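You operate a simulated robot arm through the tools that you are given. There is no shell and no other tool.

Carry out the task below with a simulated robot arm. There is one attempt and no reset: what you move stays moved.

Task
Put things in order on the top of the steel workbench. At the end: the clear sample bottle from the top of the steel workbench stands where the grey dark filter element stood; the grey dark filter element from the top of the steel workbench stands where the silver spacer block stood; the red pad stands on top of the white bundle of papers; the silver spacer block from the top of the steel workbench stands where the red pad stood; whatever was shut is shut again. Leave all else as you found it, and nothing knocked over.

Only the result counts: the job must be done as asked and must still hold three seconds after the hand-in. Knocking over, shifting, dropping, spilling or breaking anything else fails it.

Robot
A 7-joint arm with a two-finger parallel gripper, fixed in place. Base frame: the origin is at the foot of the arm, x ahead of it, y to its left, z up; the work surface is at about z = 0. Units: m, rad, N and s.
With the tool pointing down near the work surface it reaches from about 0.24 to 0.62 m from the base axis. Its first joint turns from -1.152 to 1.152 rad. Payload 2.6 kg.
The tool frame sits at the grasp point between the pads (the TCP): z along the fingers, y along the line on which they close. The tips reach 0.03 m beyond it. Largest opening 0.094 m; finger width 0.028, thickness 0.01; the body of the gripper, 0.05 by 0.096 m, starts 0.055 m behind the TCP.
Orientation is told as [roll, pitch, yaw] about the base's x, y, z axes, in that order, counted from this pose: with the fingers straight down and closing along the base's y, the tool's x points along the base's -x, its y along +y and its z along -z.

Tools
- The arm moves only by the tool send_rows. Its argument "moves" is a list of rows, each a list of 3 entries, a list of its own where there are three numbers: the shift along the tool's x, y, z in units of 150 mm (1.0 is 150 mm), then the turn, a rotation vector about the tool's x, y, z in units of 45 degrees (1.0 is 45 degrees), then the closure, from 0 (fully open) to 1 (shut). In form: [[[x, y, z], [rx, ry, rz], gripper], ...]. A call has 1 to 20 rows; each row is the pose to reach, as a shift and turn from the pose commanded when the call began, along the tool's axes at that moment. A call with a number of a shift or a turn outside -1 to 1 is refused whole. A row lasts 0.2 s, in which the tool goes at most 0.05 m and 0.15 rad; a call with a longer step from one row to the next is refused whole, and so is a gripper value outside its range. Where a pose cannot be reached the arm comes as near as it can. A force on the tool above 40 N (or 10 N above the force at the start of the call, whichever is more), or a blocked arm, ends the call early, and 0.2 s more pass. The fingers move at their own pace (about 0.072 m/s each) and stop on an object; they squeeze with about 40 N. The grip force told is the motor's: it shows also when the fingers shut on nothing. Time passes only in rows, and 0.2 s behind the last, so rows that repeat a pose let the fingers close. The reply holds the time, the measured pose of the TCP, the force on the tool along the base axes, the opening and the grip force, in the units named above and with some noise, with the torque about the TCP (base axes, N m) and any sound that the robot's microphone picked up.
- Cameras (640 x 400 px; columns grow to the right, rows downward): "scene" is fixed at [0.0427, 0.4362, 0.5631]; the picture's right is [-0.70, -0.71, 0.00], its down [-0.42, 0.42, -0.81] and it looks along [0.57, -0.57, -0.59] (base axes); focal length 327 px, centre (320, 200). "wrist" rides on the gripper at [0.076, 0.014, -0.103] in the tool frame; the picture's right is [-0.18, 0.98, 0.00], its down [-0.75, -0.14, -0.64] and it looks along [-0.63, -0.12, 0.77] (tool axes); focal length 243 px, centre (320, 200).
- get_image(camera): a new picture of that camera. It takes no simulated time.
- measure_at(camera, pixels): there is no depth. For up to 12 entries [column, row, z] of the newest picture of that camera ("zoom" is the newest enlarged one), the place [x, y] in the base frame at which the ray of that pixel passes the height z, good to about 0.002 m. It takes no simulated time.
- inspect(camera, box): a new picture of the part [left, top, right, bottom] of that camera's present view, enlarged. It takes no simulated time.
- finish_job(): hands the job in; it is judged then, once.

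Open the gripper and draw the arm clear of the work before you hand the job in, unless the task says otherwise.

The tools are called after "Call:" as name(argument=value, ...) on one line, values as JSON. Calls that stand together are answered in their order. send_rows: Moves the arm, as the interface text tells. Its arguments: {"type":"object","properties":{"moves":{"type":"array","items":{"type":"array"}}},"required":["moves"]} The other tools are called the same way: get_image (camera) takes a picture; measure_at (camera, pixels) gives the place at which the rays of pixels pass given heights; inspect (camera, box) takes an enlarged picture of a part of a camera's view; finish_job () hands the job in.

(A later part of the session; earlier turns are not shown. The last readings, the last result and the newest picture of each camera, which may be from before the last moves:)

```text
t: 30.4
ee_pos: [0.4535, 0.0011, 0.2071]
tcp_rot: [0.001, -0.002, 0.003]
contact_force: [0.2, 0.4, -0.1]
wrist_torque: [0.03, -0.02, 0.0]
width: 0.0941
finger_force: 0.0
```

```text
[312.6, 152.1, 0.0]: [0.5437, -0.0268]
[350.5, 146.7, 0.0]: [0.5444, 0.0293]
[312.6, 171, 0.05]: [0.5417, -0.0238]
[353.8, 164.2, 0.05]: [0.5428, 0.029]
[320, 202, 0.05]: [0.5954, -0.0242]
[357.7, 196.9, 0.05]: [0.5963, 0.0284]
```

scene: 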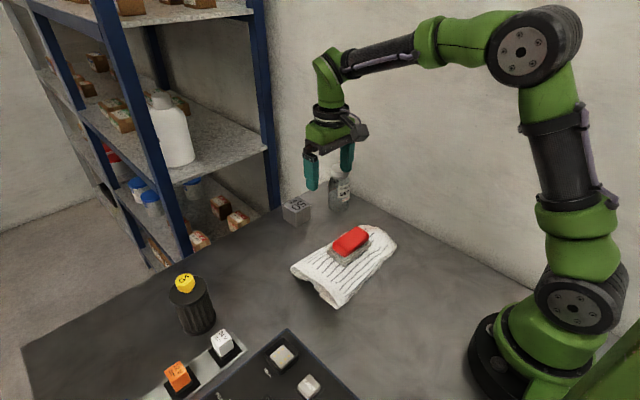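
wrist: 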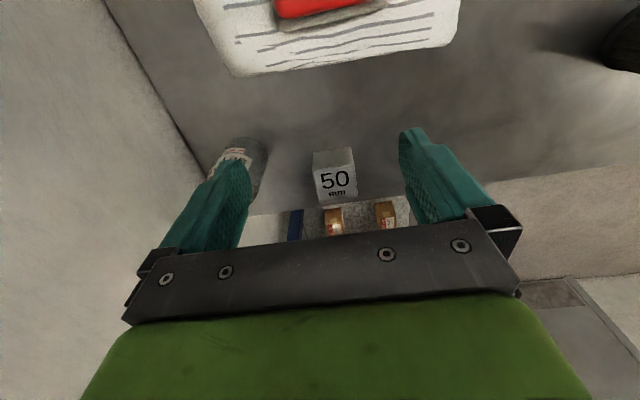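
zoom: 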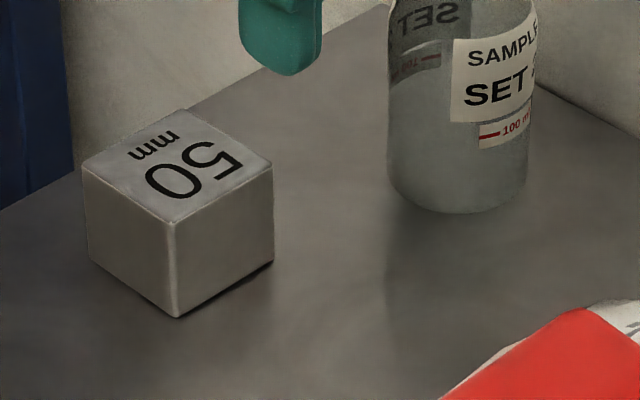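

The block centre is about (0.570, 0.001) with yaw about +1.7°. I'll move over it at the present height and then go down to z≈0.10 with open fingers.

Call:
send_rows(moves=[[[-0.12, 0, 0], [0, 0, -0.01], 0], [[-0.27, 0, 0], [0, 0, -0.02], 0], [[-0.42, 0, 0], [0, 0, -0.03], 0], [[-0.57, 0, 0], [0, 0, -0.038], 0], [[-0.7, 0, 0], [0, 0, -0.038], 0], [[-0.777, 0, 0.05], [0, 0, -0.038], 0], [[-0.777, 0, 0.25], [0, 0, -0.038], 0], [[-0.777, 0, 0.45], [0, 0, -0.038], 0], [[-0.777, 0, 0.6], [0, 0, -0.038], 0], [[-0.777, 0, 0.713], [0, 0, -0.038], 0], [[-0.777, 0, 0.713], [0, 0, -0.038], 0]])

Call:
get_image(camera="wrist")

Call:
get_image(camera="scene")

```text
t: 32.8
ee_pos: [0.5704, 0.0011, 0.1004]
tcp_rot: [0.001, 0.001, 0.03]
contact_force: [-0.6, -0.5, -0.7]
wrist_torque: [0.0, 0.03, 0.03]
width: 0.0941
finger_force: 0.1
```

```text
taken
```

wrist: 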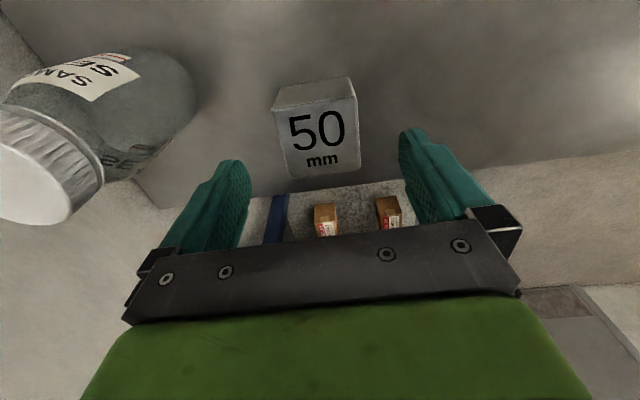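

```text
taken
```

scene: 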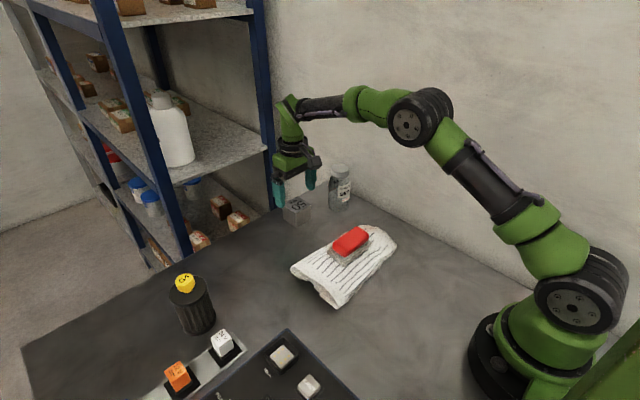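

The block sits centred between the fingers. I'll go down to TCP z≈0.037 so the tips straddle it close to the table.

Call:
send_rows(moves=[[[0, 0, 0.1], [0, 0, 0], 0], [[0, 0, 0.2], [0, 0, 0], 0], [[0, 0, 0.3], [0, 0, 0], 0], [[0, 0, 0.38], [0, 0, 0], 0], [[0, 0, 0.42], [0, 0, 0], 0], [[0, 0, 0.42], [0, 0, 0], 0]])

Call:
inspect(camera="scene", box=[230, 150, 390, 250])

Call:
get_image(camera="wrist")

```text
t: 34.2
ee_pos: [0.5709, 0.0017, 0.0364]
tcp_rot: [-0.001, -0.002, 0.031]
contact_force: [0.1, 0.0, -0.2]
wrist_torque: [-0.01, -0.02, -0.02]
width: 0.0943
finger_force: 0.1
```

```text
4.00 times, centred on (310, 200) of scene
```

zoom: 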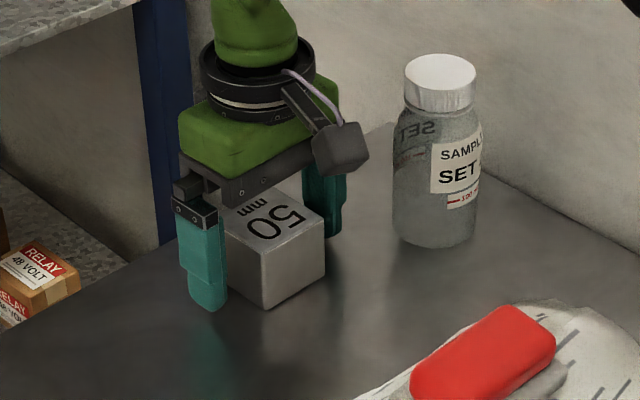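

```text
taken
```

wrist: 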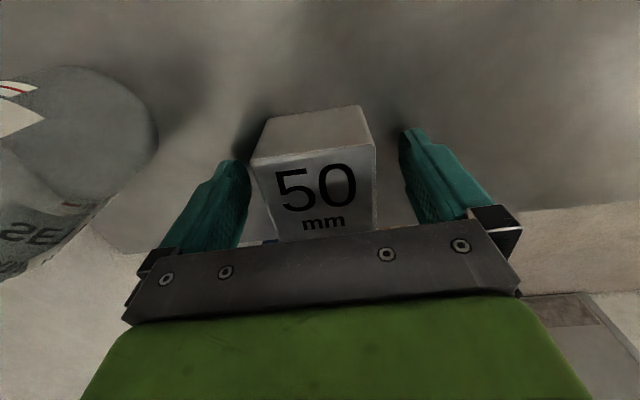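

The fingers straddle the block and the bottle is clear. I'll close now and then lift a few millimetres to confirm the hold.

Call:
send_rows(moves=[[[0, 0, 0], [0, 0, 0], 1], [[0, 0, 0], [0, 0, 0], 1], [[0, 0, 0], [0, 0, 0], 1], [[0, 0, 0], [0, 0, 0], 1], [[0, 0, 0], [0, 0, 0], 1]])

Call:
send_rows(moves=[[[0, 0, -0.03], [0, 0, 0], 1], [[0, 0, -0.08], [0, 0, 0], 1], [[0, 0, -0.15], [0, 0, 0], 1], [[0, 0, -0.15], [0, 0, 0], 1]])

Call:
inspect(camera="scene", box=[230, 150, 390, 250])

```text
t: 35.4
ee_pos: [0.5718, 0.0017, 0.0374]
tcp_rot: [0.001, -0.001, 0.029]
contact_force: [0.6, 0.3, -0.4]
wrist_torque: [0.09, -0.02, -0.07]
width: 0.0595
finger_force: 40.2
```

```text
t: 36.4
ee_pos: [0.5708, 0.0026, 0.06]
tcp_rot: [0.0, 0.0, 0.029]
contact_force: [0.4, -0.2, -4.2]
wrist_torque: [-0.01, 0.01, 0.0]
width: 0.0595
finger_force: 40.2
```

```text
4.00 times, centred on (310, 200) of scene
```

zoom: 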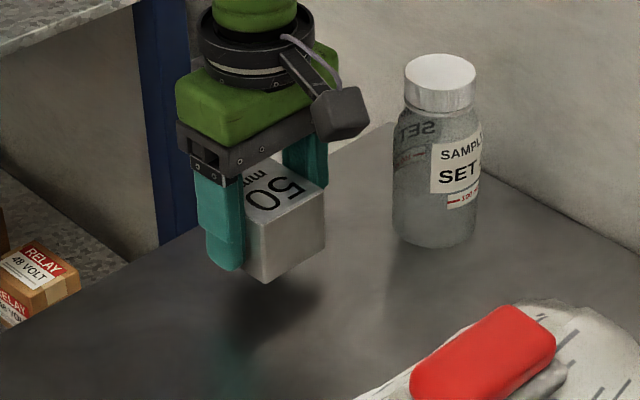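

The block is lifted with about 4 N on the tool, though the width of 0.0595 is larger than expected. I'll check from the wrist view how it sits between the fingers.

Call:
get_image(camera="wrist")

Call:
inspect(camera="wrist", box=[200, 90, 440, 240])

Call:
inspect(camera="scene", box=[260, 170, 340, 230])

```text
taken
```

wrist: 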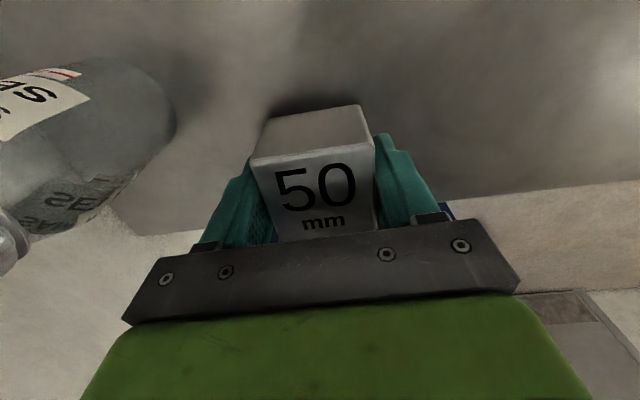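

```text
2.67 times, centred on (320, 165) of wrist
```

zoom: 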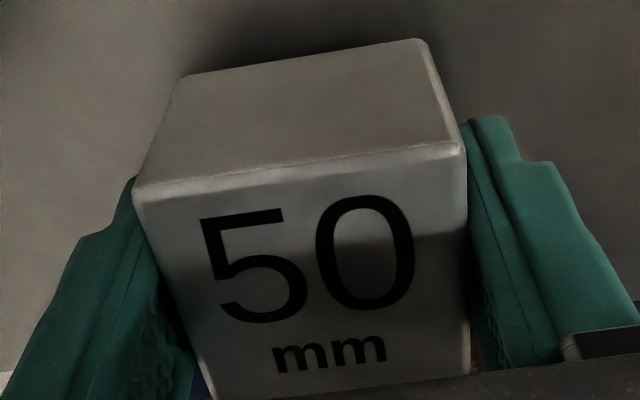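

```text
6.67 times, centred on (300, 200) of scene
```

zoom: 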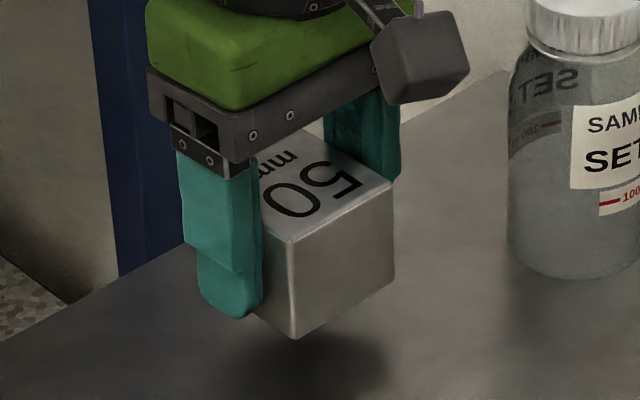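

The block is held squarely with its centre close to the TCP. I'll lift to z≈0.15 and carry it halfway towards the pad's old spot.

Call:
send_rows(moves=[[[0, 0, -0.15], [0, 0, 0], 1], [[0, 0, -0.35], [0, 0, 0], 1], [[0, 0, -0.55], [0, 0, 0], 1], [[0.02, 0.06, -0.6], [0, 0, 0], 1], [[0.06, 0.18, -0.6], [0, 0, 0], 1], [[0.1, 0.33, -0.6], [0, 0, 0], 1], [[0.14, 0.47, -0.6], [0, 0, 0], 1], [[0.17, 0.56, -0.6], [0, 0, 0], 1], [[0.182, 0.606, -0.6], [0, 0, 0], 1], [[0.182, 0.606, -0.6], [0, 0, 0], 1]])

```text
t: 38.6
ee_pos: [0.5401, 0.0924, 0.149]
tcp_rot: [0.001, -0.001, 0.03]
contact_force: [-0.1, 1.0, -3.5]
wrist_torque: [0.04, 0.02, 0.01]
width: 0.059
finger_force: 40.0
```

The block is held steady at width 0.059. I'll carry it over (0.511, 0.180) and lower to about z = 0.07.

Call:
send_rows(moves=[[[0.03, 0.1, 0], [0, 0, 0], 1], [[0.07, 0.24, 0], [0, 0, 0], 1], [[0.12, 0.39, 0], [0, 0, 0], 1], [[0.16, 0.52, 0], [0, 0, 0], 1], [[0.179, 0.589, 0.03], [0, 0, 0], 1], [[0.179, 0.589, 0.18], [0, 0, 0], 1], [[0.179, 0.589, 0.34], [0, 0, 0], 1], [[0.179, 0.589, 0.46], [0, 0, 0], 1], [[0.179, 0.589, 0.52], [0, 0, 0], 1], [[0.179, 0.589, 0.52], [0, 0, 0], 1]])

Call:
get_image(camera="scene")

Call:
get_image(camera="wrist")

```text
t: 40.8
ee_pos: [0.5106, 0.1797, 0.0708]
tcp_rot: [0.001, -0.001, 0.03]
contact_force: [0.2, -0.3, -3.3]
wrist_torque: [0.02, 0.0, 0.01]
width: 0.0593
finger_force: 40.4
```

```text
taken
```

scene: 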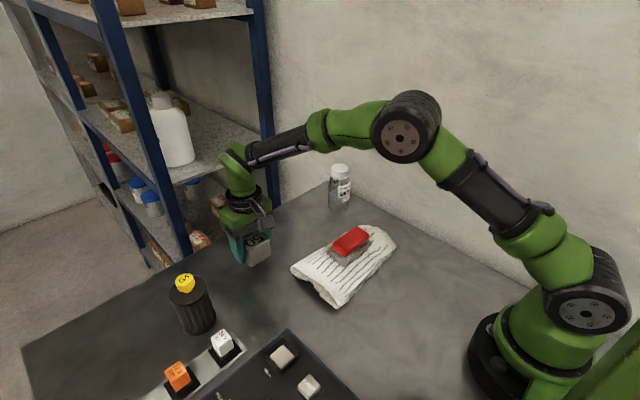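

```text
taken
```

wrist: 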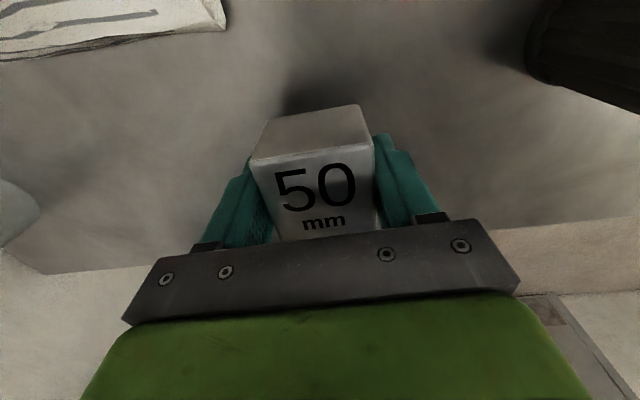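

The block is over the pad's old spot. I'll lower it to just above the table (TCP z≈0.039) and then approach contact gently.

Call:
send_rows(moves=[[[0, 0, 0.07], [0, 0, 0], 1], [[0, 0, 0.14], [0, 0, 0], 1], [[0, 0, 0.19], [0, 0, 0], 1], [[0, 0, 0.21], [0, 0, 0], 1], [[0, 0, 0.21], [0, 0, 0], 1]])

Call:
send_rows(moves=[[[0, 0, 0.007], [0, 0, 0], 1], [[0, 0, 0.013], [0, 0, 0], 1], [[0, 0, 0.013], [0, 0, 0], 1]])

```text
t: 42.0
ee_pos: [0.5113, 0.1795, 0.0403]
tcp_rot: [0.0, -0.001, 0.03]
contact_force: [-0.7, 0.3, -4.1]
wrist_torque: [-0.02, -0.03, 0.01]
width: 0.059
finger_force: 39.7
```

```text
t: 42.8
ee_pos: [0.5099, 0.1802, 0.0377]
tcp_rot: [-0.003, 0.001, 0.029]
contact_force: [0.3, 0.0, -3.9]
wrist_torque: [0.02, 0.0, 0.0]
width: 0.0592
finger_force: 40.1
```

The tool still carries 3.9 N, so there's no contact yet. I'll lower another 1 mm.

Call:
send_rows(moves=[[[0, 0, 0.005], [0, 0, 0], 1], [[0, 0, 0.008], [0, 0, 0], 1], [[0, 0, 0.008], [0, 0, 0], 1]])

```text
t: 43.6
ee_pos: [0.511, 0.1794, 0.0373]
tcp_rot: [-0.001, -0.002, 0.028]
contact_force: [-0.3, -0.1, -3.6]
wrist_torque: [0.0, 0.0, -0.01]
width: 0.0593
finger_force: 40.1
```

There's still no contact, so I'll go 1 mm lower.

Call:
send_rows(moves=[[[0, 0, 0.004], [0, 0, 0], 1], [[0, 0, 0.007], [0, 0, 0], 1], [[0, 0, 0.007], [0, 0, 0], 1]])

```text
t: 44.4
ee_pos: [0.5121, 0.1793, 0.0379]
tcp_rot: [-0.001, 0.0, 0.029]
contact_force: [-3.7, -0.9, 5.3]
wrist_torque: [-0.12, 0.32, 0.01]
width: 0.059
finger_force: 39.7
```

There is contact now: the vertical force went from -3.6 to +5.3 N. I'll open the fingers to release the block.

Call:
send_rows(moves=[[[0, 0, 0], [0, 0, 0], 0.3], [[0, 0, 0], [0, 0, 0], 0.1], [[0, 0, 0], [0, 0, 0], 0], [[0, 0, 0], [0, 0, 0], 0], [[0, 0, 0], [0, 0, 0], 0]])

Call:
inspect(camera="scene", box=[190, 200, 318, 300])

Call:
get_image(camera="wrist")

```text
t: 45.6
ee_pos: [0.5114, 0.1798, 0.0364]
tcp_rot: [0.0, 0.002, 0.03]
contact_force: [0.2, -0.3, -0.3]
wrist_torque: [0.03, -0.02, 0.0]
width: 0.0939
finger_force: 0.1
```

```text
4.00 times, centred on (254, 250) of scene
```

zoom: 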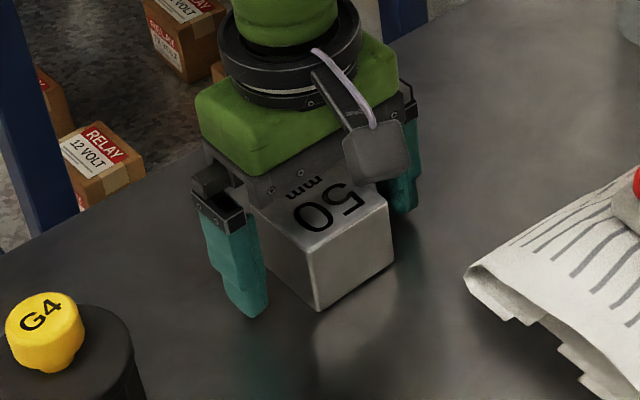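

```text
taken
```

wrist: 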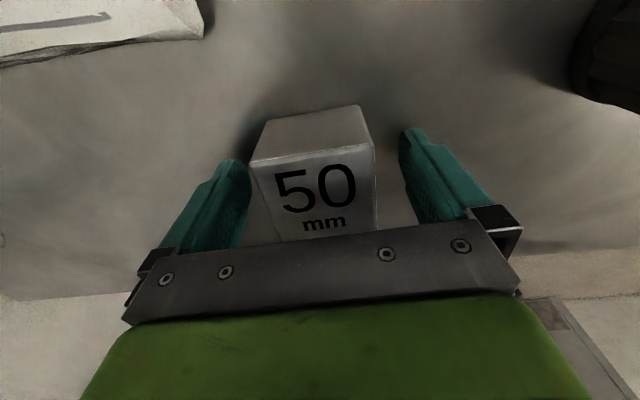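

The block stands at the pad's old spot and the fingers are open on both sides. I'll lift straight up.

Call:
send_rows(moves=[[[0, 0, -0.05], [0, 0, 0], 0], [[0, 0, -0.15], [0, 0, 0], 0], [[0, 0, -0.35], [0, 0, 0], 0], [[0, 0, -0.55], [0, 0, 0], 0], [[0, 0, -0.75], [0, 0, 0], 0], [[0, 0, -0.95], [0, 0, 0], 0], [[0, 0, -1.0], [0, 0, 0], 0], [[0, 0, -1.0], [0, 0, 0], 0]])

Call:
get_image(camera="wrist")

Call:
inspect(camera="scene", box=[210, 220, 306, 290])

```text
t: 47.4
ee_pos: [0.5116, 0.1793, 0.1863]
tcp_rot: [-0.001, 0.0, 0.03]
contact_force: [0.4, -0.3, -0.7]
wrist_torque: [-0.01, 0.01, -0.01]
width: 0.0941
finger_force: 0.1
```

```text
taken
```

wrist: 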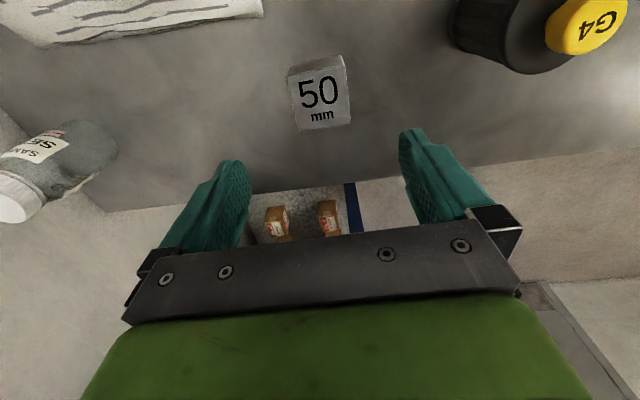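

```text
5.71 times, centred on (258, 255) of scene
```

zoom: 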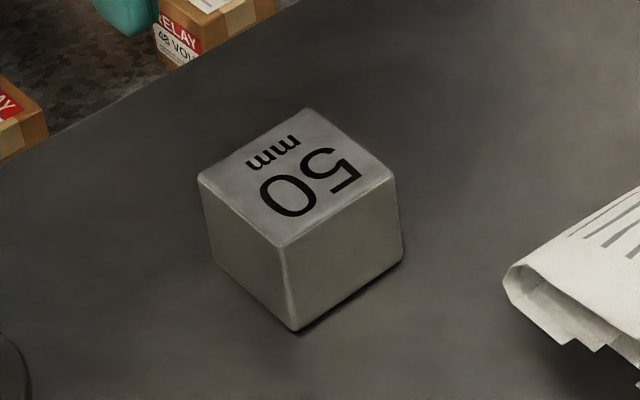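

The block stands upright. I'll measure its top corners (198,178), (307,110), (396,180), (285,247) and bottom corners (215,265), (297,331), (402,263) to confirm its centre against (0.511, 0.180).

Call:
measure_at(camera="zoom", pixels=[[198, 178, 0.05], [307, 110, 0.05], [396, 180, 0.05], [285, 247, 0.05], [215, 265, 0.0], [297, 331, 0.0], [402, 263, 0.0]])

Call:
inspect(camera="wrist", box=[440, 0, 640, 90])

```text
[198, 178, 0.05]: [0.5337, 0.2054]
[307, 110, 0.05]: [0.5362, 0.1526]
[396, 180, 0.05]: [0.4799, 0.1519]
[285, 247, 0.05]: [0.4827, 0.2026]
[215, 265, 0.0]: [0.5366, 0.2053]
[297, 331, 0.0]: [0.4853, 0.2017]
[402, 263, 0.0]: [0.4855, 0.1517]
```

```text
3.20 times, centred on (540, 45) of wrist
```

zoom: 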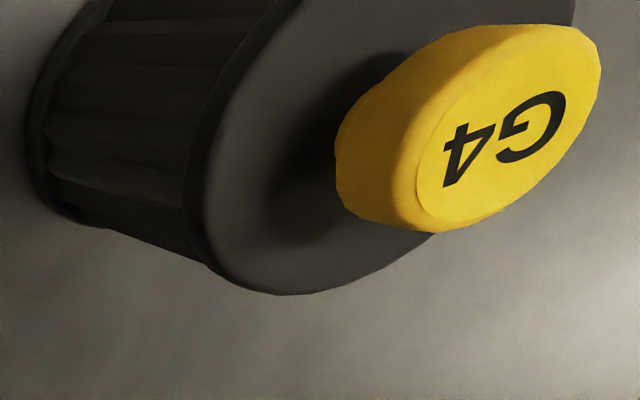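

The block's centre is at (0.510, 0.1785), within about 2 mm of the pad's old centre. Next I'll move back and left to view the filter from above.

Call:
send_rows(moves=[[[0.05, 0.06, -0.1], [0, 0, 0], 0], [[0.13, 0.16, -0.2], [0, 0, 0], 0], [[0.22, 0.27, -0.3], [0, 0, 0], 0], [[0.32, 0.38, -0.4], [0, 0, 0], 0], [[0.4, 0.48, -0.4], [0, 0, 0], 0], [[0.451, 0.534, -0.4], [0, 0, 0.038], 0], [[0.451, 0.534, -0.4], [0, 0, 0.038], 0]])

Call:
send_rows(moves=[[[0.06, 0.07, 0], [0, 0, 0], 0], [[0.15, 0.18, 0], [0, 0, 0], 0], [[0.25, 0.29, 0], [0, 0, 0], 0], [[0.35, 0.4, 0], [0, 0, 0], 0], [[0.43, 0.48, 0], [0, 0, 0], 0], [[0.46, 0.52, 0], [0, 0, 0], 0], [[0.46, 0.52, 0], [0, 0, 0], 0]])

Call:
get_image(camera="wrist")

Call:
get_image(camera="scene")

```text
t: 49.0
ee_pos: [0.4405, 0.258, 0.2462]
tcp_rot: [-0.001, 0.001, 0.0]
contact_force: [-0.4, -0.9, 0.4]
wrist_torque: [-0.03, 0.01, 0.01]
width: 0.0937
finger_force: 0.0
```

```text
t: 50.6
ee_pos: [0.3731, 0.3353, 0.2462]
tcp_rot: [0.001, 0.001, 0.0]
contact_force: [-0.1, 0.3, 0.7]
wrist_torque: [-0.01, 0.01, 0.01]
width: 0.0939
finger_force: 0.1
```

```text
taken
```

wrist: 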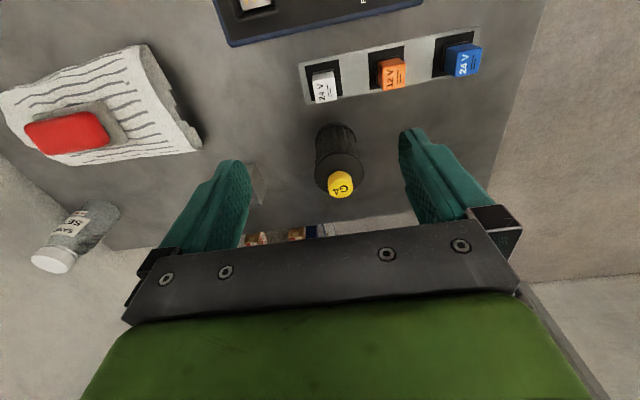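

```text
taken
```

scene: 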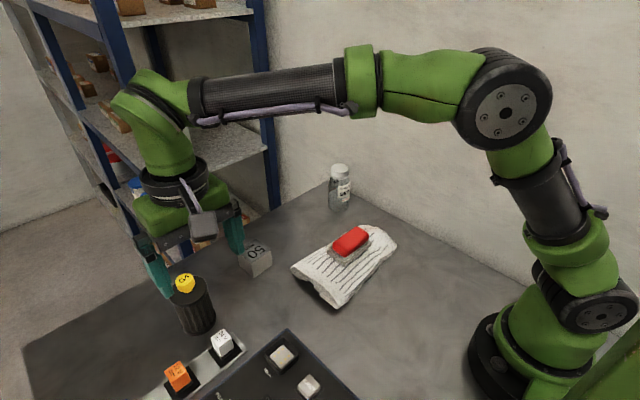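

The filter shows at (338,160) in the wrist view. I'll enlarge it in both views to fix its centre and height.

Call:
inspect(camera="wrist", box=[290, 110, 390, 205])

Call:
inspect(camera="scene", box=[150, 260, 246, 345])

```text
4.21 times, centred on (340, 158) of wrist
```

zoom: 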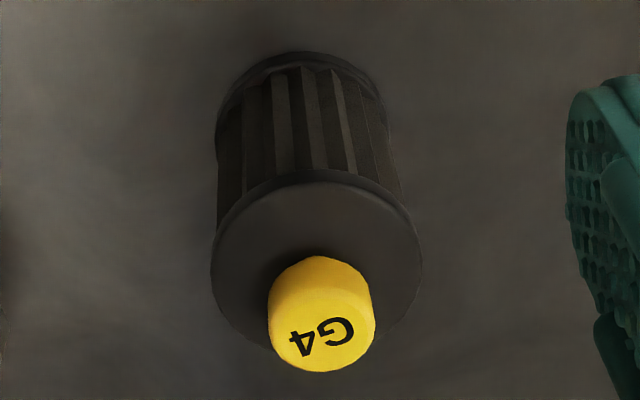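

```text
4.71 times, centred on (198, 302) of scene
```

zoom: 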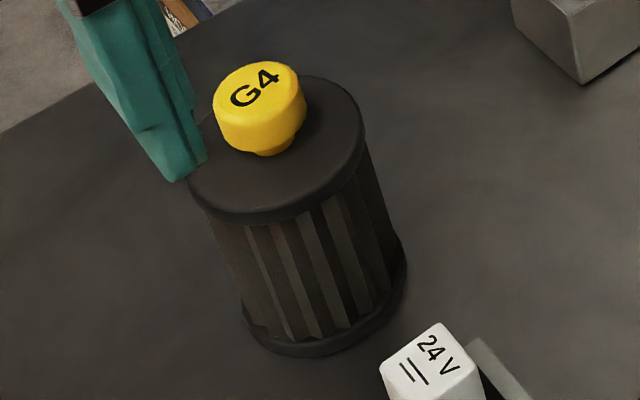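

Scene zoom points are base (243,310), (297,357), (407,268) and top disc (366,125), (255,212). I'll measure these with the matching points from the wrist view.

Call:
measure_at(camera="zoom", pixels=[[243, 312, 0.0], [297, 357, 0.0], [407, 270, 0.0], [366, 125, 0.085], [255, 214, 0.085], [187, 170, 0.085], [310, 74, 0.085], [255, 90, 0.11], [255, 90, 0.12]])

Call:
measure_at(camera="wrist", pixels=[[315.5, 141.4, 0.0], [336.4, 122.9, 0.0], [356.2, 136.6, 0.0], [313.9, 171.1, 0.085], [364.2, 169.9, 0.085], [337.6, 150.9, 0.085], [341.2, 188.9, 0.11], [341.2, 188.9, 0.12]])

```text
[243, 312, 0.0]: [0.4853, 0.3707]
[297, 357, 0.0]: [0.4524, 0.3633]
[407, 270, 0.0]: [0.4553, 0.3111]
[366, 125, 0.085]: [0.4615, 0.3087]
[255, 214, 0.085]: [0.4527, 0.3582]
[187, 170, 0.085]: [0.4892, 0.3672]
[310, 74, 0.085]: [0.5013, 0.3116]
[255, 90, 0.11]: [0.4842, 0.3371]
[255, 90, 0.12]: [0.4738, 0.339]
```

```text
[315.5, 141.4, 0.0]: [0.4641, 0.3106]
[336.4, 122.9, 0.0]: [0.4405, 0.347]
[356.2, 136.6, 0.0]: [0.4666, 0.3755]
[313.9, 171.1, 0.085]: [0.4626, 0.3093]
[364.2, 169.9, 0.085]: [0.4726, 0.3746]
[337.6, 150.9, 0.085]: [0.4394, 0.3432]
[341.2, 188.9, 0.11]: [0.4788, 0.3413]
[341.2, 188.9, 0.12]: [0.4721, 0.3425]
```

The filter centre is about (0.472, 0.342), radius 0.0325, body top at z≈0.087 and yellow cap top at z≈0.12. I'll move above it at z≈0.246, then go down to z≈0.165 and check.

Call:
send_rows(moves=[[[-0.1, 0.01, 0], [0, 0, 0], 0], [[-0.23, 0.02, 0], [0, 0, 0], 0], [[-0.36, 0.03, 0], [0, 0, 0], 0], [[-0.49, 0.04, 0], [0, 0, 0], 0], [[-0.6, 0.045, 0], [0, 0, 0], 0], [[-0.66, 0.045, 0], [0, 0, 0], 0], [[-0.66, 0.045, 0.15], [0, 0, 0], 0], [[-0.66, 0.045, 0.3], [0, 0, 0], 0], [[-0.66, 0.045, 0.45], [0, 0, 0], 0], [[-0.66, 0.045, 0.54], [0, 0, 0], 0], [[-0.66, 0.045, 0.54], [0, 0, 0], 0]])

Call:
get_image(camera="wrist")

Call:
inspect(camera="scene", box=[120, 190, 280, 340])

```text
t: 53.0
ee_pos: [0.4704, 0.3429, 0.1655]
tcp_rot: [-0.001, 0.0, 0.001]
contact_force: [-0.3, 0.3, 0.7]
wrist_torque: [0.04, -0.02, -0.02]
width: 0.0943
finger_force: 0.1
out of reach, approached as far as the arm can: row 6
```

```text
taken
```

wrist: 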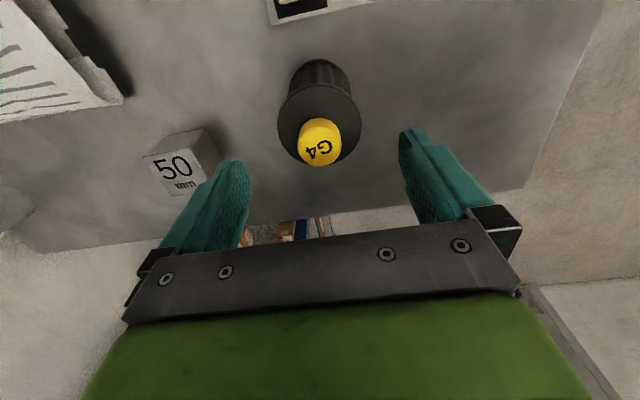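

```text
2.67 times, centred on (200, 265) of scene
```

zoom: 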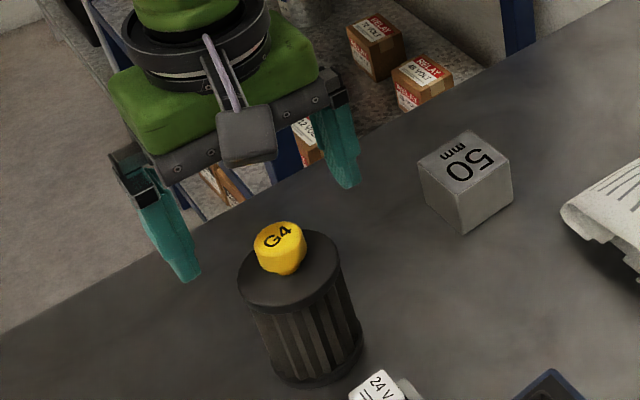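

The filter's axis sits centred between the fingers (cap at (320,143)). One mid-way row was at the edge of reach, but the present pose is good at (0.470, 0.343, 0.166). I'll go down to TCP z≈0.076.

Call:
send_rows(moves=[[[-0.005, 0, 0.1], [0, 0, 0], 0], [[-0.005, 0, 0.22], [0, 0, 0], 0], [[-0.005, 0, 0.34], [0, 0, 0], 0], [[-0.005, 0, 0.46], [0, 0, 0], 0], [[-0.005, 0, 0.55], [0, 0, 0], 0], [[-0.005, 0, 0.597], [0, 0, 0], 0], [[-0.005, 0, 0.597], [0, 0, 0], 0]])

Call:
get_image(camera="wrist")

Call:
inspect(camera="scene", box=[120, 220, 280, 350])

```text
t: 54.6
ee_pos: [0.4707, 0.3432, 0.0759]
tcp_rot: [-0.001, -0.001, -0.001]
contact_force: [0.6, -0.2, -0.8]
wrist_torque: [-0.01, 0.04, -0.01]
width: 0.0937
finger_force: 0.0
```

```text
taken
```

wrist: 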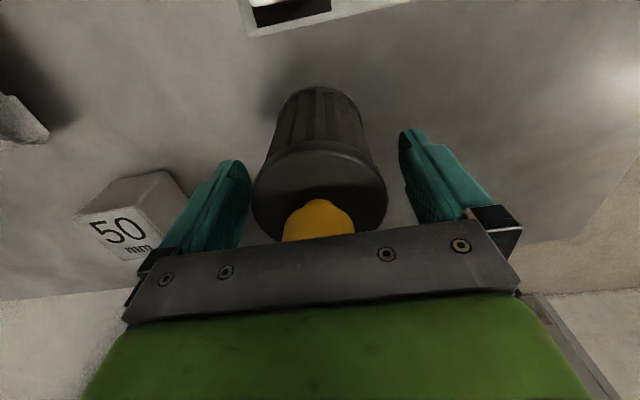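

```text
3.08 times, centred on (200, 285) of scene
```

zoom: 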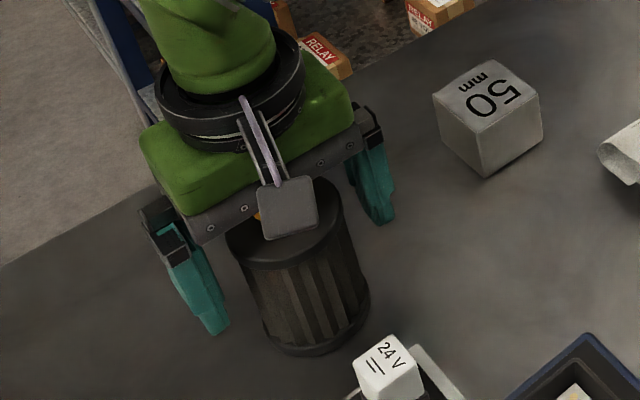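

The fingers are on either side of the filter body with no contact. I'll close on it and hold.

Call:
send_rows(moves=[[[0, 0, 0], [0, 0, 0], 1], [[0, 0, 0], [0, 0, 0], 1], [[0, 0, 0], [0, 0, 0], 1], [[0, 0, 0], [0, 0, 0], 1], [[0, 0, 0], [0, 0, 0], 1]])

Call:
send_rows(moves=[[[0, 0, -0.02], [0, 0, 0], 1], [[0, 0, -0.06], [0, 0, 0], 1], [[0, 0, -0.1], [0, 0, 0], 1], [[0, 0, -0.1], [0, 0, 0], 1]])

Call:
inspect(camera="scene", box=[120, 220, 280, 350])

Call:
get_image(camera="wrist")

```text
t: 55.8
ee_pos: [0.4703, 0.3411, 0.075]
tcp_rot: [0.0, 0.0, 0.0]
contact_force: [1.1, -1.5, 0.5]
wrist_torque: [-0.01, -0.01, 0.02]
width: 0.0637
finger_force: 40.0
```

```text
t: 56.8
ee_pos: [0.4709, 0.3426, 0.0927]
tcp_rot: [-0.001, 0.0, 0.001]
contact_force: [-0.7, 0.0, -2.0]
wrist_torque: [0.01, -0.02, 0.0]
width: 0.0639
finger_force: 40.2
```

```text
3.08 times, centred on (200, 285) of scene
```

zoom: 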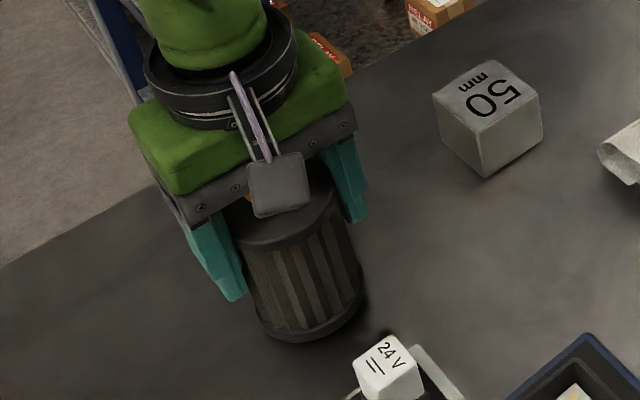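

```text
taken
```

wrist: 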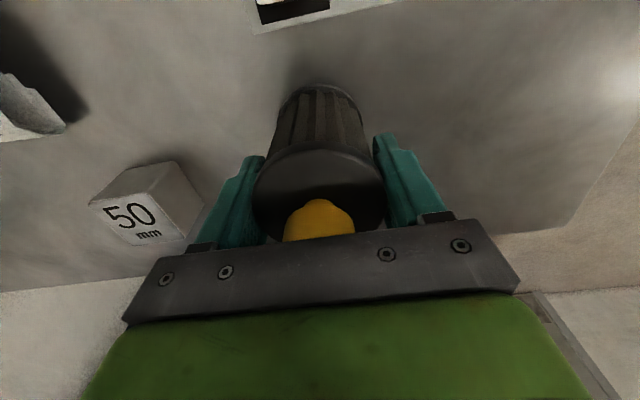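

The filter is held at width 0.0637 and hangs straight. I'll lift to z≈0.16, then travel in towards the block's old spot, rising to 0.183 so it passes well above the block.

Call:
send_rows(moves=[[[0, 0, -0.12], [0, 0, 0], 1], [[0, 0, -0.27], [0, 0, 0], 1], [[0, 0, -0.41], [0, 0, 0], 1], [[0, -0.03, -0.48], [0, 0, 0], 1], [[0, -0.12, -0.54], [0, 0, 0], 1], [[-0.02, -0.25, -0.6], [0, 0, 0], 1], [[-0.05, -0.4, -0.6], [0, 0, 0], 1], [[-0.09, -0.55, -0.6], [0, 0, 0], 1], [[-0.12, -0.68, -0.6], [0, 0, 0], 1], [[-0.13, -0.75, -0.6], [0, 0, 0], 1], [[-0.13, -0.75, -0.6], [0, 0, 0], 1]])

Call:
get_image(camera="scene")

```text
t: 59.2
ee_pos: [0.4909, 0.2299, 0.1812]
tcp_rot: [-0.002, 0.0, 0.0]
contact_force: [-0.5, -0.3, -1.8]
wrist_torque: [0.02, 0.01, 0.0]
width: 0.0633
finger_force: 40.3
```

```text
taken
```

scene: 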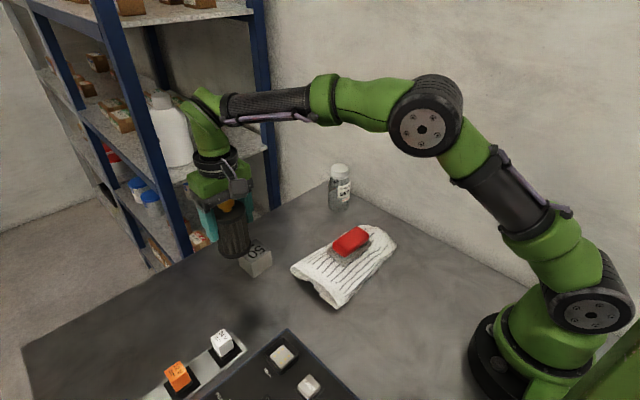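

The filter is held and well above the block. I'll continue along the way at the same height.

Call:
send_rows(moves=[[[-0.02, -0.08, 0], [0, 0, 0], 1], [[-0.07, -0.22, 0], [0, 0, 0], 1], [[-0.12, -0.38, 0], [0, 0, 0], 1], [[-0.18, -0.54, 0], [0, 0, 0], 1], [[-0.23, -0.69, 0], [0, 0, 0], 1], [[-0.263, -0.8, 0], [0, 0, 0], 1], [[-0.263, -0.8, 0], [0, 0, 0], 1]])

Call:
send_rows(moves=[[[-0.02, -0.08, 0], [0, 0, 0], 1], [[-0.07, -0.2, 0], [0, 0, 0], 1], [[-0.12, -0.36, 0], [0, 0, 0], 1], [[-0.18, -0.52, 0], [0, 0, 0], 1], [[-0.23, -0.66, 0], [0, 0, 0], 1], [[-0.257, -0.727, 0], [0, 0, 0], 1], [[-0.257, -0.727, 0], [0, 0, 0], 1]])

Call:
get_image(camera="scene")

Call:
get_image(camera="wrist")

```text
t: 60.8
ee_pos: [0.531, 0.1097, 0.1813]
tcp_rot: [0.0, 0.0, 0.001]
contact_force: [1.1, -0.3, -3.1]
wrist_torque: [-0.04, 0.0, 0.01]
width: 0.0632
finger_force: 40.3
```

```text
t: 62.4
ee_pos: [0.5692, -0.0, 0.1811]
tcp_rot: [-0.001, 0.0, -0.001]
contact_force: [0.2, 0.2, -2.4]
wrist_torque: [0.0, 0.03, 0.01]
width: 0.063
finger_force: 40.0
```

```text
taken
```

scene: 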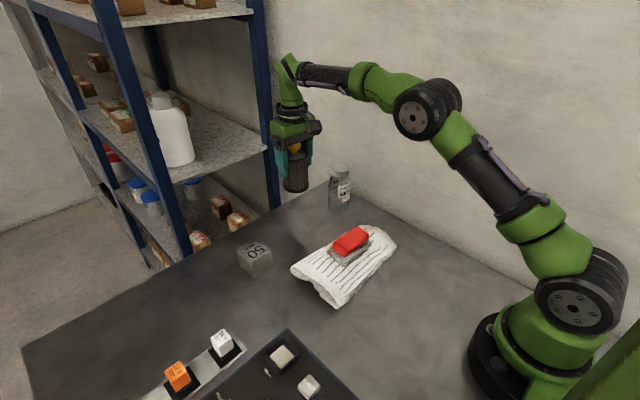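

```text
taken
```

wrist: 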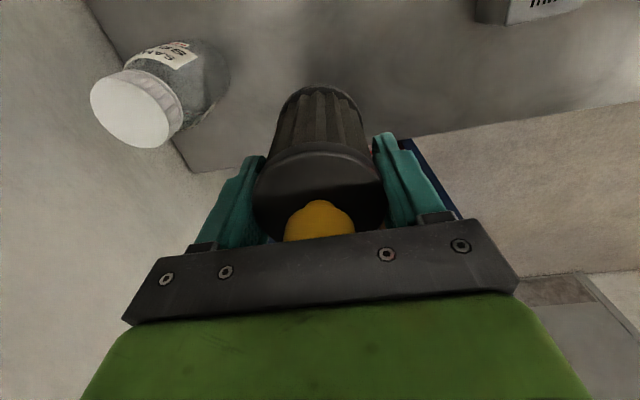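

The filter is above the block's old spot (TCP at 0.569, 0.000). I'll lower to z≈0.084 and check before contact.

Call:
send_rows(moves=[[[0, 0.003, 0.12], [0, 0, 0], 1], [[0, 0.006, 0.26], [0, 0, 0], 1], [[0, 0.006, 0.4], [0, 0, 0], 1], [[0, 0.006, 0.53], [0, 0, 0], 1], [[0, 0.006, 0.62], [0, 0, 0], 1], [[0, 0.006, 0.65], [0, 0, 0], 1], [[0, 0.006, 0.65], [0, 0, 0], 1]])

Call:
inspect(camera="scene", box=[230, 130, 390, 240])

```text
t: 64.0
ee_pos: [0.5696, 0.0016, 0.0836]
tcp_rot: [-0.001, 0.0, 0.0]
contact_force: [0.9, 0.9, -1.7]
wrist_torque: [-0.01, 0.0, 0.0]
width: 0.0634
finger_force: 40.3
```

```text
3.64 times, centred on (310, 185) of scene
```

zoom: 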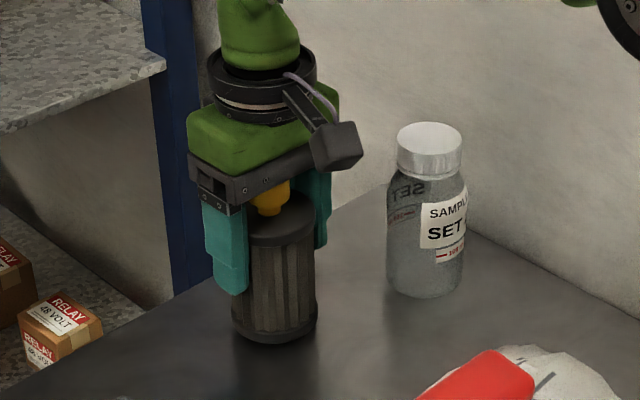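

The filter hangs upright just above the table. I'll lower it in steps until the vertical force turns positive.

Call:
send_rows(moves=[[[0, 0, 0.015], [0, 0, 0], 1], [[0, 0, 0.03], [0, 0, 0], 1], [[0, 0, 0.043], [0, 0, 0], 1], [[0, 0, 0.043], [0, 0, 0], 1]])

Call:
send_rows(moves=[[[0, 0, 0.004], [0, 0, 0], 1], [[0, 0, 0.008], [0, 0, 0], 1], [[0, 0, 0.008], [0, 0, 0], 1]])

```text
t: 65.0
ee_pos: [0.5684, 0.0014, 0.0758]
tcp_rot: [-0.001, 0.001, -0.001]
contact_force: [0.5, 0.6, -2.9]
wrist_torque: [-0.01, 0.0, 0.02]
width: 0.063
finger_force: 39.9
```

```text
t: 65.8
ee_pos: [0.5691, 0.0019, 0.0746]
tcp_rot: [0.0, 0.0, 0.001]
contact_force: [0.5, 0.4, -1.5]
wrist_torque: [0.01, -0.03, -0.01]
width: 0.0631
finger_force: 39.8
```

The load is still on the tool (-1.5 N), so I'll lower another millimetre.

Call:
send_rows(moves=[[[0, 0, 0.004], [0, 0, 0], 1], [[0, 0, 0.008], [0, 0, 0], 1], [[0, 0, 0.008], [0, 0, 0], 1]])

```text
t: 66.6
ee_pos: [0.5686, 0.0036, 0.0762]
tcp_rot: [0.001, -0.001, 0.001]
contact_force: [-3.1, 0.8, 9.9]
wrist_torque: [-0.04, 0.4, -0.02]
width: 0.0633
finger_force: 39.5
```

There is contact at +9.9 N. I'll open the fingers to release the filter.

Call:
send_rows(moves=[[[0, 0, 0], [0, 0, 0], 0.25], [[0, 0, 0], [0, 0, 0], 0.1], [[0, 0, 0], [0, 0, 0], 0], [[0, 0, 0], [0, 0, 0], 0], [[0, 0, 0], [0, 0, 0], 0]])

Call:
inspect(camera="scene", box=[230, 130, 390, 240])

Call:
get_image(camera="wrist")

```text
t: 67.8
ee_pos: [0.5706, 0.0013, 0.0735]
tcp_rot: [-0.001, -0.001, 0.0]
contact_force: [0.6, 0.4, -0.6]
wrist_torque: [0.02, -0.01, 0.02]
width: 0.0941
finger_force: 0.0
```

```text
3.64 times, centred on (310, 185) of scene
```

zoom: 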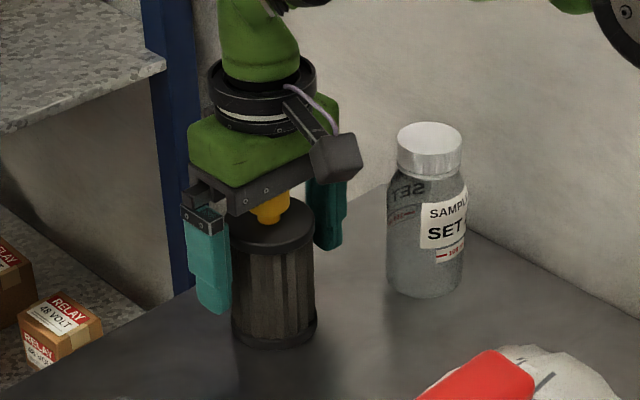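

```text
taken
```

wrist: 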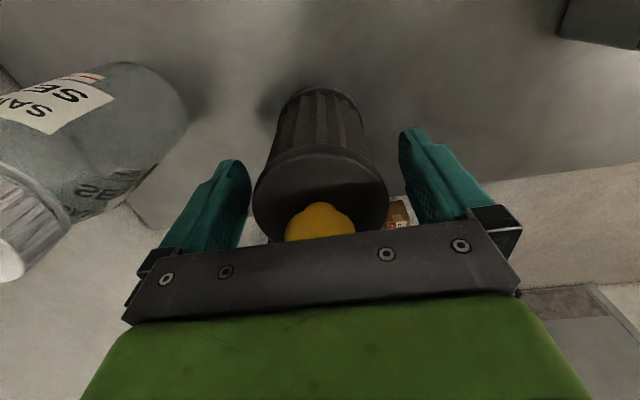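

The filter stands free between the open fingers. I'll lift straight up to clear its cap.

Call:
send_rows(moves=[[[0, 0, -0.05], [0, 0, 0], 0], [[0, 0, -0.15], [0, 0, 0], 0], [[0, 0, -0.3], [0, 0, 0], 0], [[0, 0, -0.45], [0, 0, 0], 0], [[0, 0, -0.6], [0, 0, 0], 0], [[0, 0, -0.75], [0, 0, 0], 0], [[0, 0, -0.8], [0, 0, 0], 0], [[0, 0, -0.8], [0, 0, 0], 0]])

Call:
get_image(camera="wrist")

Call:
inspect(camera="scene", box=[260, 150, 370, 235])

```text
t: 69.6
ee_pos: [0.5691, 0.0016, 0.1936]
tcp_rot: [0.0, -0.002, -0.001]
contact_force: [0.7, 0.0, 0.0]
wrist_torque: [-0.03, -0.02, -0.02]
width: 0.0941
finger_force: 0.0
```

```text
taken
```

wrist: 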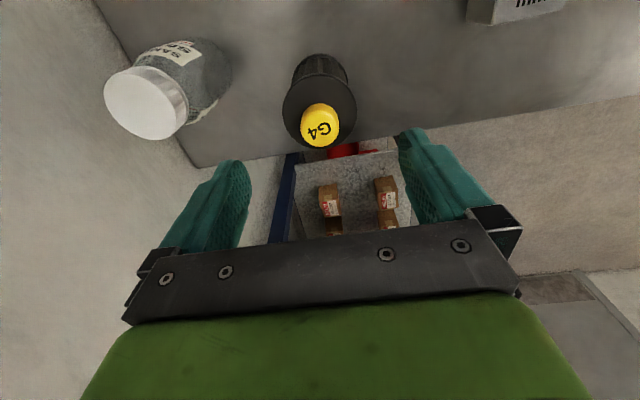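

```text
4.71 times, centred on (315, 192) of scene
```

zoom: 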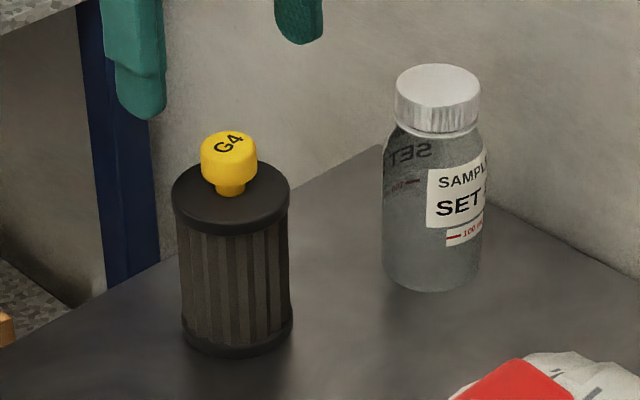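

The filter stands upright. I'll measure its base (182,328), (237,357), (293,327) and the bottle's base and cap in this zoom.

Call:
measure_at(camera="zoom", pixels=[[182, 328, 0.0], [237, 357, 0.0], [293, 327, 0.0], [172, 200, 0.085], [290, 195, 0.085], [232, 234, 0.085], [384, 270, 0.005], [431, 292, 0.0], [482, 270, 0.005], [438, 83, 0.115], [394, 85, 0.115], [481, 85, 0.115]])

Call:
inspect(camera="wrist", box=[90, 20, 250, 150])

```text
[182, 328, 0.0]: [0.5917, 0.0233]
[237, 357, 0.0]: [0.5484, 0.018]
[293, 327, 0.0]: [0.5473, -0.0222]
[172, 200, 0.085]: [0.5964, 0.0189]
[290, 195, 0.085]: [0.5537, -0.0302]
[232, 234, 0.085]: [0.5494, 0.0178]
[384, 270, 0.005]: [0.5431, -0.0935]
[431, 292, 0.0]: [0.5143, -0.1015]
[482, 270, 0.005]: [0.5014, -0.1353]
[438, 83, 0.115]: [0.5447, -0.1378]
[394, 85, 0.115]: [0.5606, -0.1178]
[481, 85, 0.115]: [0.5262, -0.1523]
```

```text
3.08 times, centred on (170, 85) of wrist
```

zoom: 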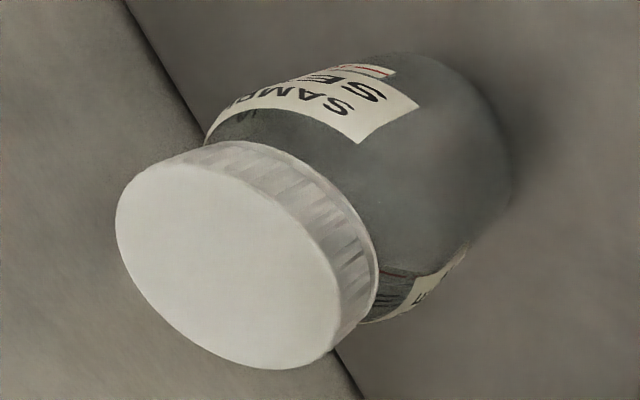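

The filter centre measures about (0.571, -0.001), right on target. I'll measure the bottle's cap centre (228,268) and base edge in the wrist zoom at plausible heights.

Call:
measure_at(camera="zoom", pixels=[[228, 268, 0.115], [228, 268, 0.12], [228, 268, 0.125], [228, 268, 0.13], [512, 185, 0.0], [400, 52, 0.0], [460, 75, 0.0]])

Call:
measure_at(camera="scene", pixels=[[328.5, 205.2, 0.0], [338.5, 212.0, 0.0], [349.3, 205.2, 0.0], [340.0, 167.6, 0.12], [340.0, 167.6, 0.125], [340.0, 167.6, 0.13]])

```text
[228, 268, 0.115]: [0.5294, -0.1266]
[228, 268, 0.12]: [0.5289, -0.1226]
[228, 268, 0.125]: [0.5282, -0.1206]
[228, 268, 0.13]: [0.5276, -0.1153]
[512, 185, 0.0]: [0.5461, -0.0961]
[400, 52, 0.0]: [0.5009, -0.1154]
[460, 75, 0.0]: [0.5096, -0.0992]
```

```text
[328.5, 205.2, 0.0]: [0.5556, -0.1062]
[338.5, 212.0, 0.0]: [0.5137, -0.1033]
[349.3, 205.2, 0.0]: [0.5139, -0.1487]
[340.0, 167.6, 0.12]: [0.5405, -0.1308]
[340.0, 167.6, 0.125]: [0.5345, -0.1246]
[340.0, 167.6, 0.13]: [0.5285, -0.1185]
```

Both views agree the bottle stands at about (0.529, -0.120), radius 0.029, cap top at z≈0.127, with the wall at y≈-0.175. To stay off the wall I'll grip it along x, so first I'll back off and turn the tool to yaw -90° away from it.

Call:
send_rows(moves=[[[0.08, -0.01, -0.03], [0, 0, 0.1], 0], [[0.17, -0.04, -0.05], [0, 0, 0.22], 0], [[0.26, -0.08, -0.05], [0, 0, 0.35], 0], [[0.35, -0.12, -0.05], [0, 0, 0.5], 0], [[0.43, -0.16, -0.05], [0, 0, 0.65], 0], [[0.5, -0.19, -0.05], [0, 0, 0.8], 0], [[0.527, -0.21, -0.05], [0, 0, 0.93], 0], [[0.527, -0.21, -0.05], [0, 0, 1.0], 0], [[0.527, -0.21, -0.05], [0, 0, 1.0], 0]])

Call:
send_rows(moves=[[[0, 0, 0], [0, 0, 0.15], 0], [[0, 0, 0], [0, 0, 0.3], 0], [[0, 0, 0], [0, 0, 0.45], 0], [[0, 0, 0], [0, 0, 0.6], 0], [[0, 0, 0], [0, 0, 0.75], 0], [[0, 0, 0], [0, 0, 0.9], 0], [[0, 0, 0], [0, 0, 1.0], 0], [[0, 0, 0], [0, 0, 1.0], 0]])

Call:
get_image(camera="wrist")

Call:
get_image(camera="scene")

```text
t: 71.6
ee_pos: [0.4896, -0.0302, 0.2013]
tcp_rot: [0.0, 0.0, -0.787]
contact_force: [0.1, -0.8, -0.1]
wrist_torque: [-0.03, 0.0, 0.0]
width: 0.0941
finger_force: 0.0
```

```text
t: 73.4
ee_pos: [0.4906, -0.0302, 0.2021]
tcp_rot: [0.001, 0.001, -1.572]
contact_force: [0.1, -0.3, 0.0]
wrist_torque: [-0.01, -0.05, -0.01]
width: 0.0939
finger_force: 0.0
```

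```text
taken
```

wrist: 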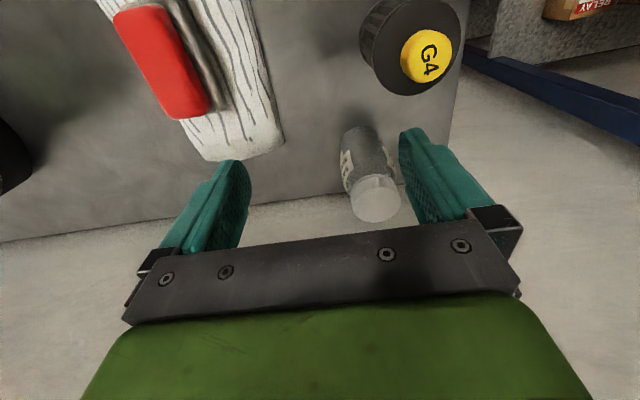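

```text
taken
```

scene: 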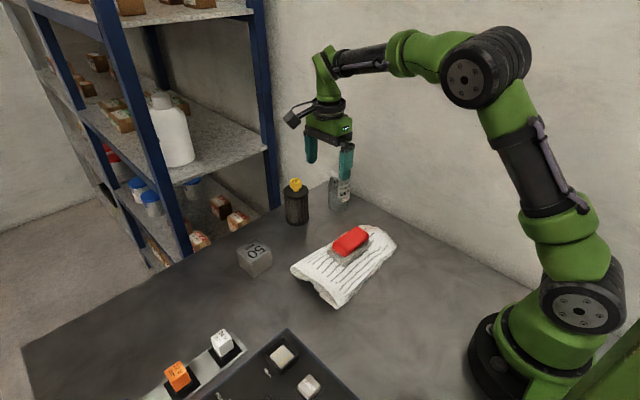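

The bottle shows between the fingers' lines, with its cap at (375,198). I'll enlarge it to confirm the centre from this direction.

Call:
inspect(camera="wrist", box=[310, 110, 430, 230])

```text
3.33 times, centred on (370, 170) of wrist
```

zoom: 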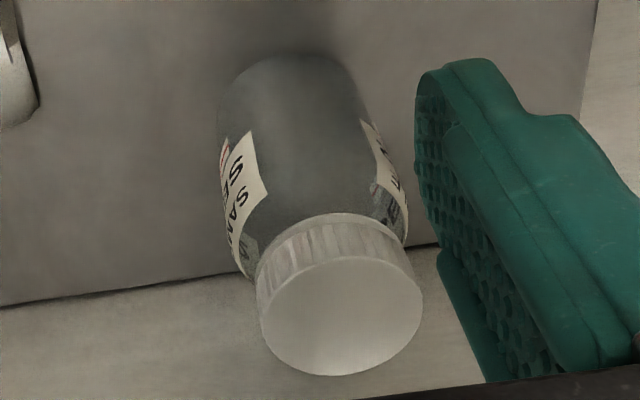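

The cap's top centre is at (341,316) in the zoom and the base's near edge at (288,53). The wall line passes (100,293). I'll measure them.

Call:
measure_at(camera="zoom", pixels=[[341, 316, 0.12], [341, 316, 0.127], [341, 316, 0.132], [288, 53, 0.0], [218, 105, 0.0], [358, 88, 0.0], [100, 293, 0.0], [430, 245, 0.0], [260, 316, 0.127], [421, 310, 0.127]])

```text
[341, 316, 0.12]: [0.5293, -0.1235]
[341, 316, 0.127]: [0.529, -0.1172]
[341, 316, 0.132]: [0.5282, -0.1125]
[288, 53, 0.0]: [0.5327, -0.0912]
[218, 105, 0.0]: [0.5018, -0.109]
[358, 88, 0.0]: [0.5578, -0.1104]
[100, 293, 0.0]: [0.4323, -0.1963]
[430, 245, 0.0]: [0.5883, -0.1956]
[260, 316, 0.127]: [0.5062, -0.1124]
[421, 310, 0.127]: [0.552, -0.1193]
```

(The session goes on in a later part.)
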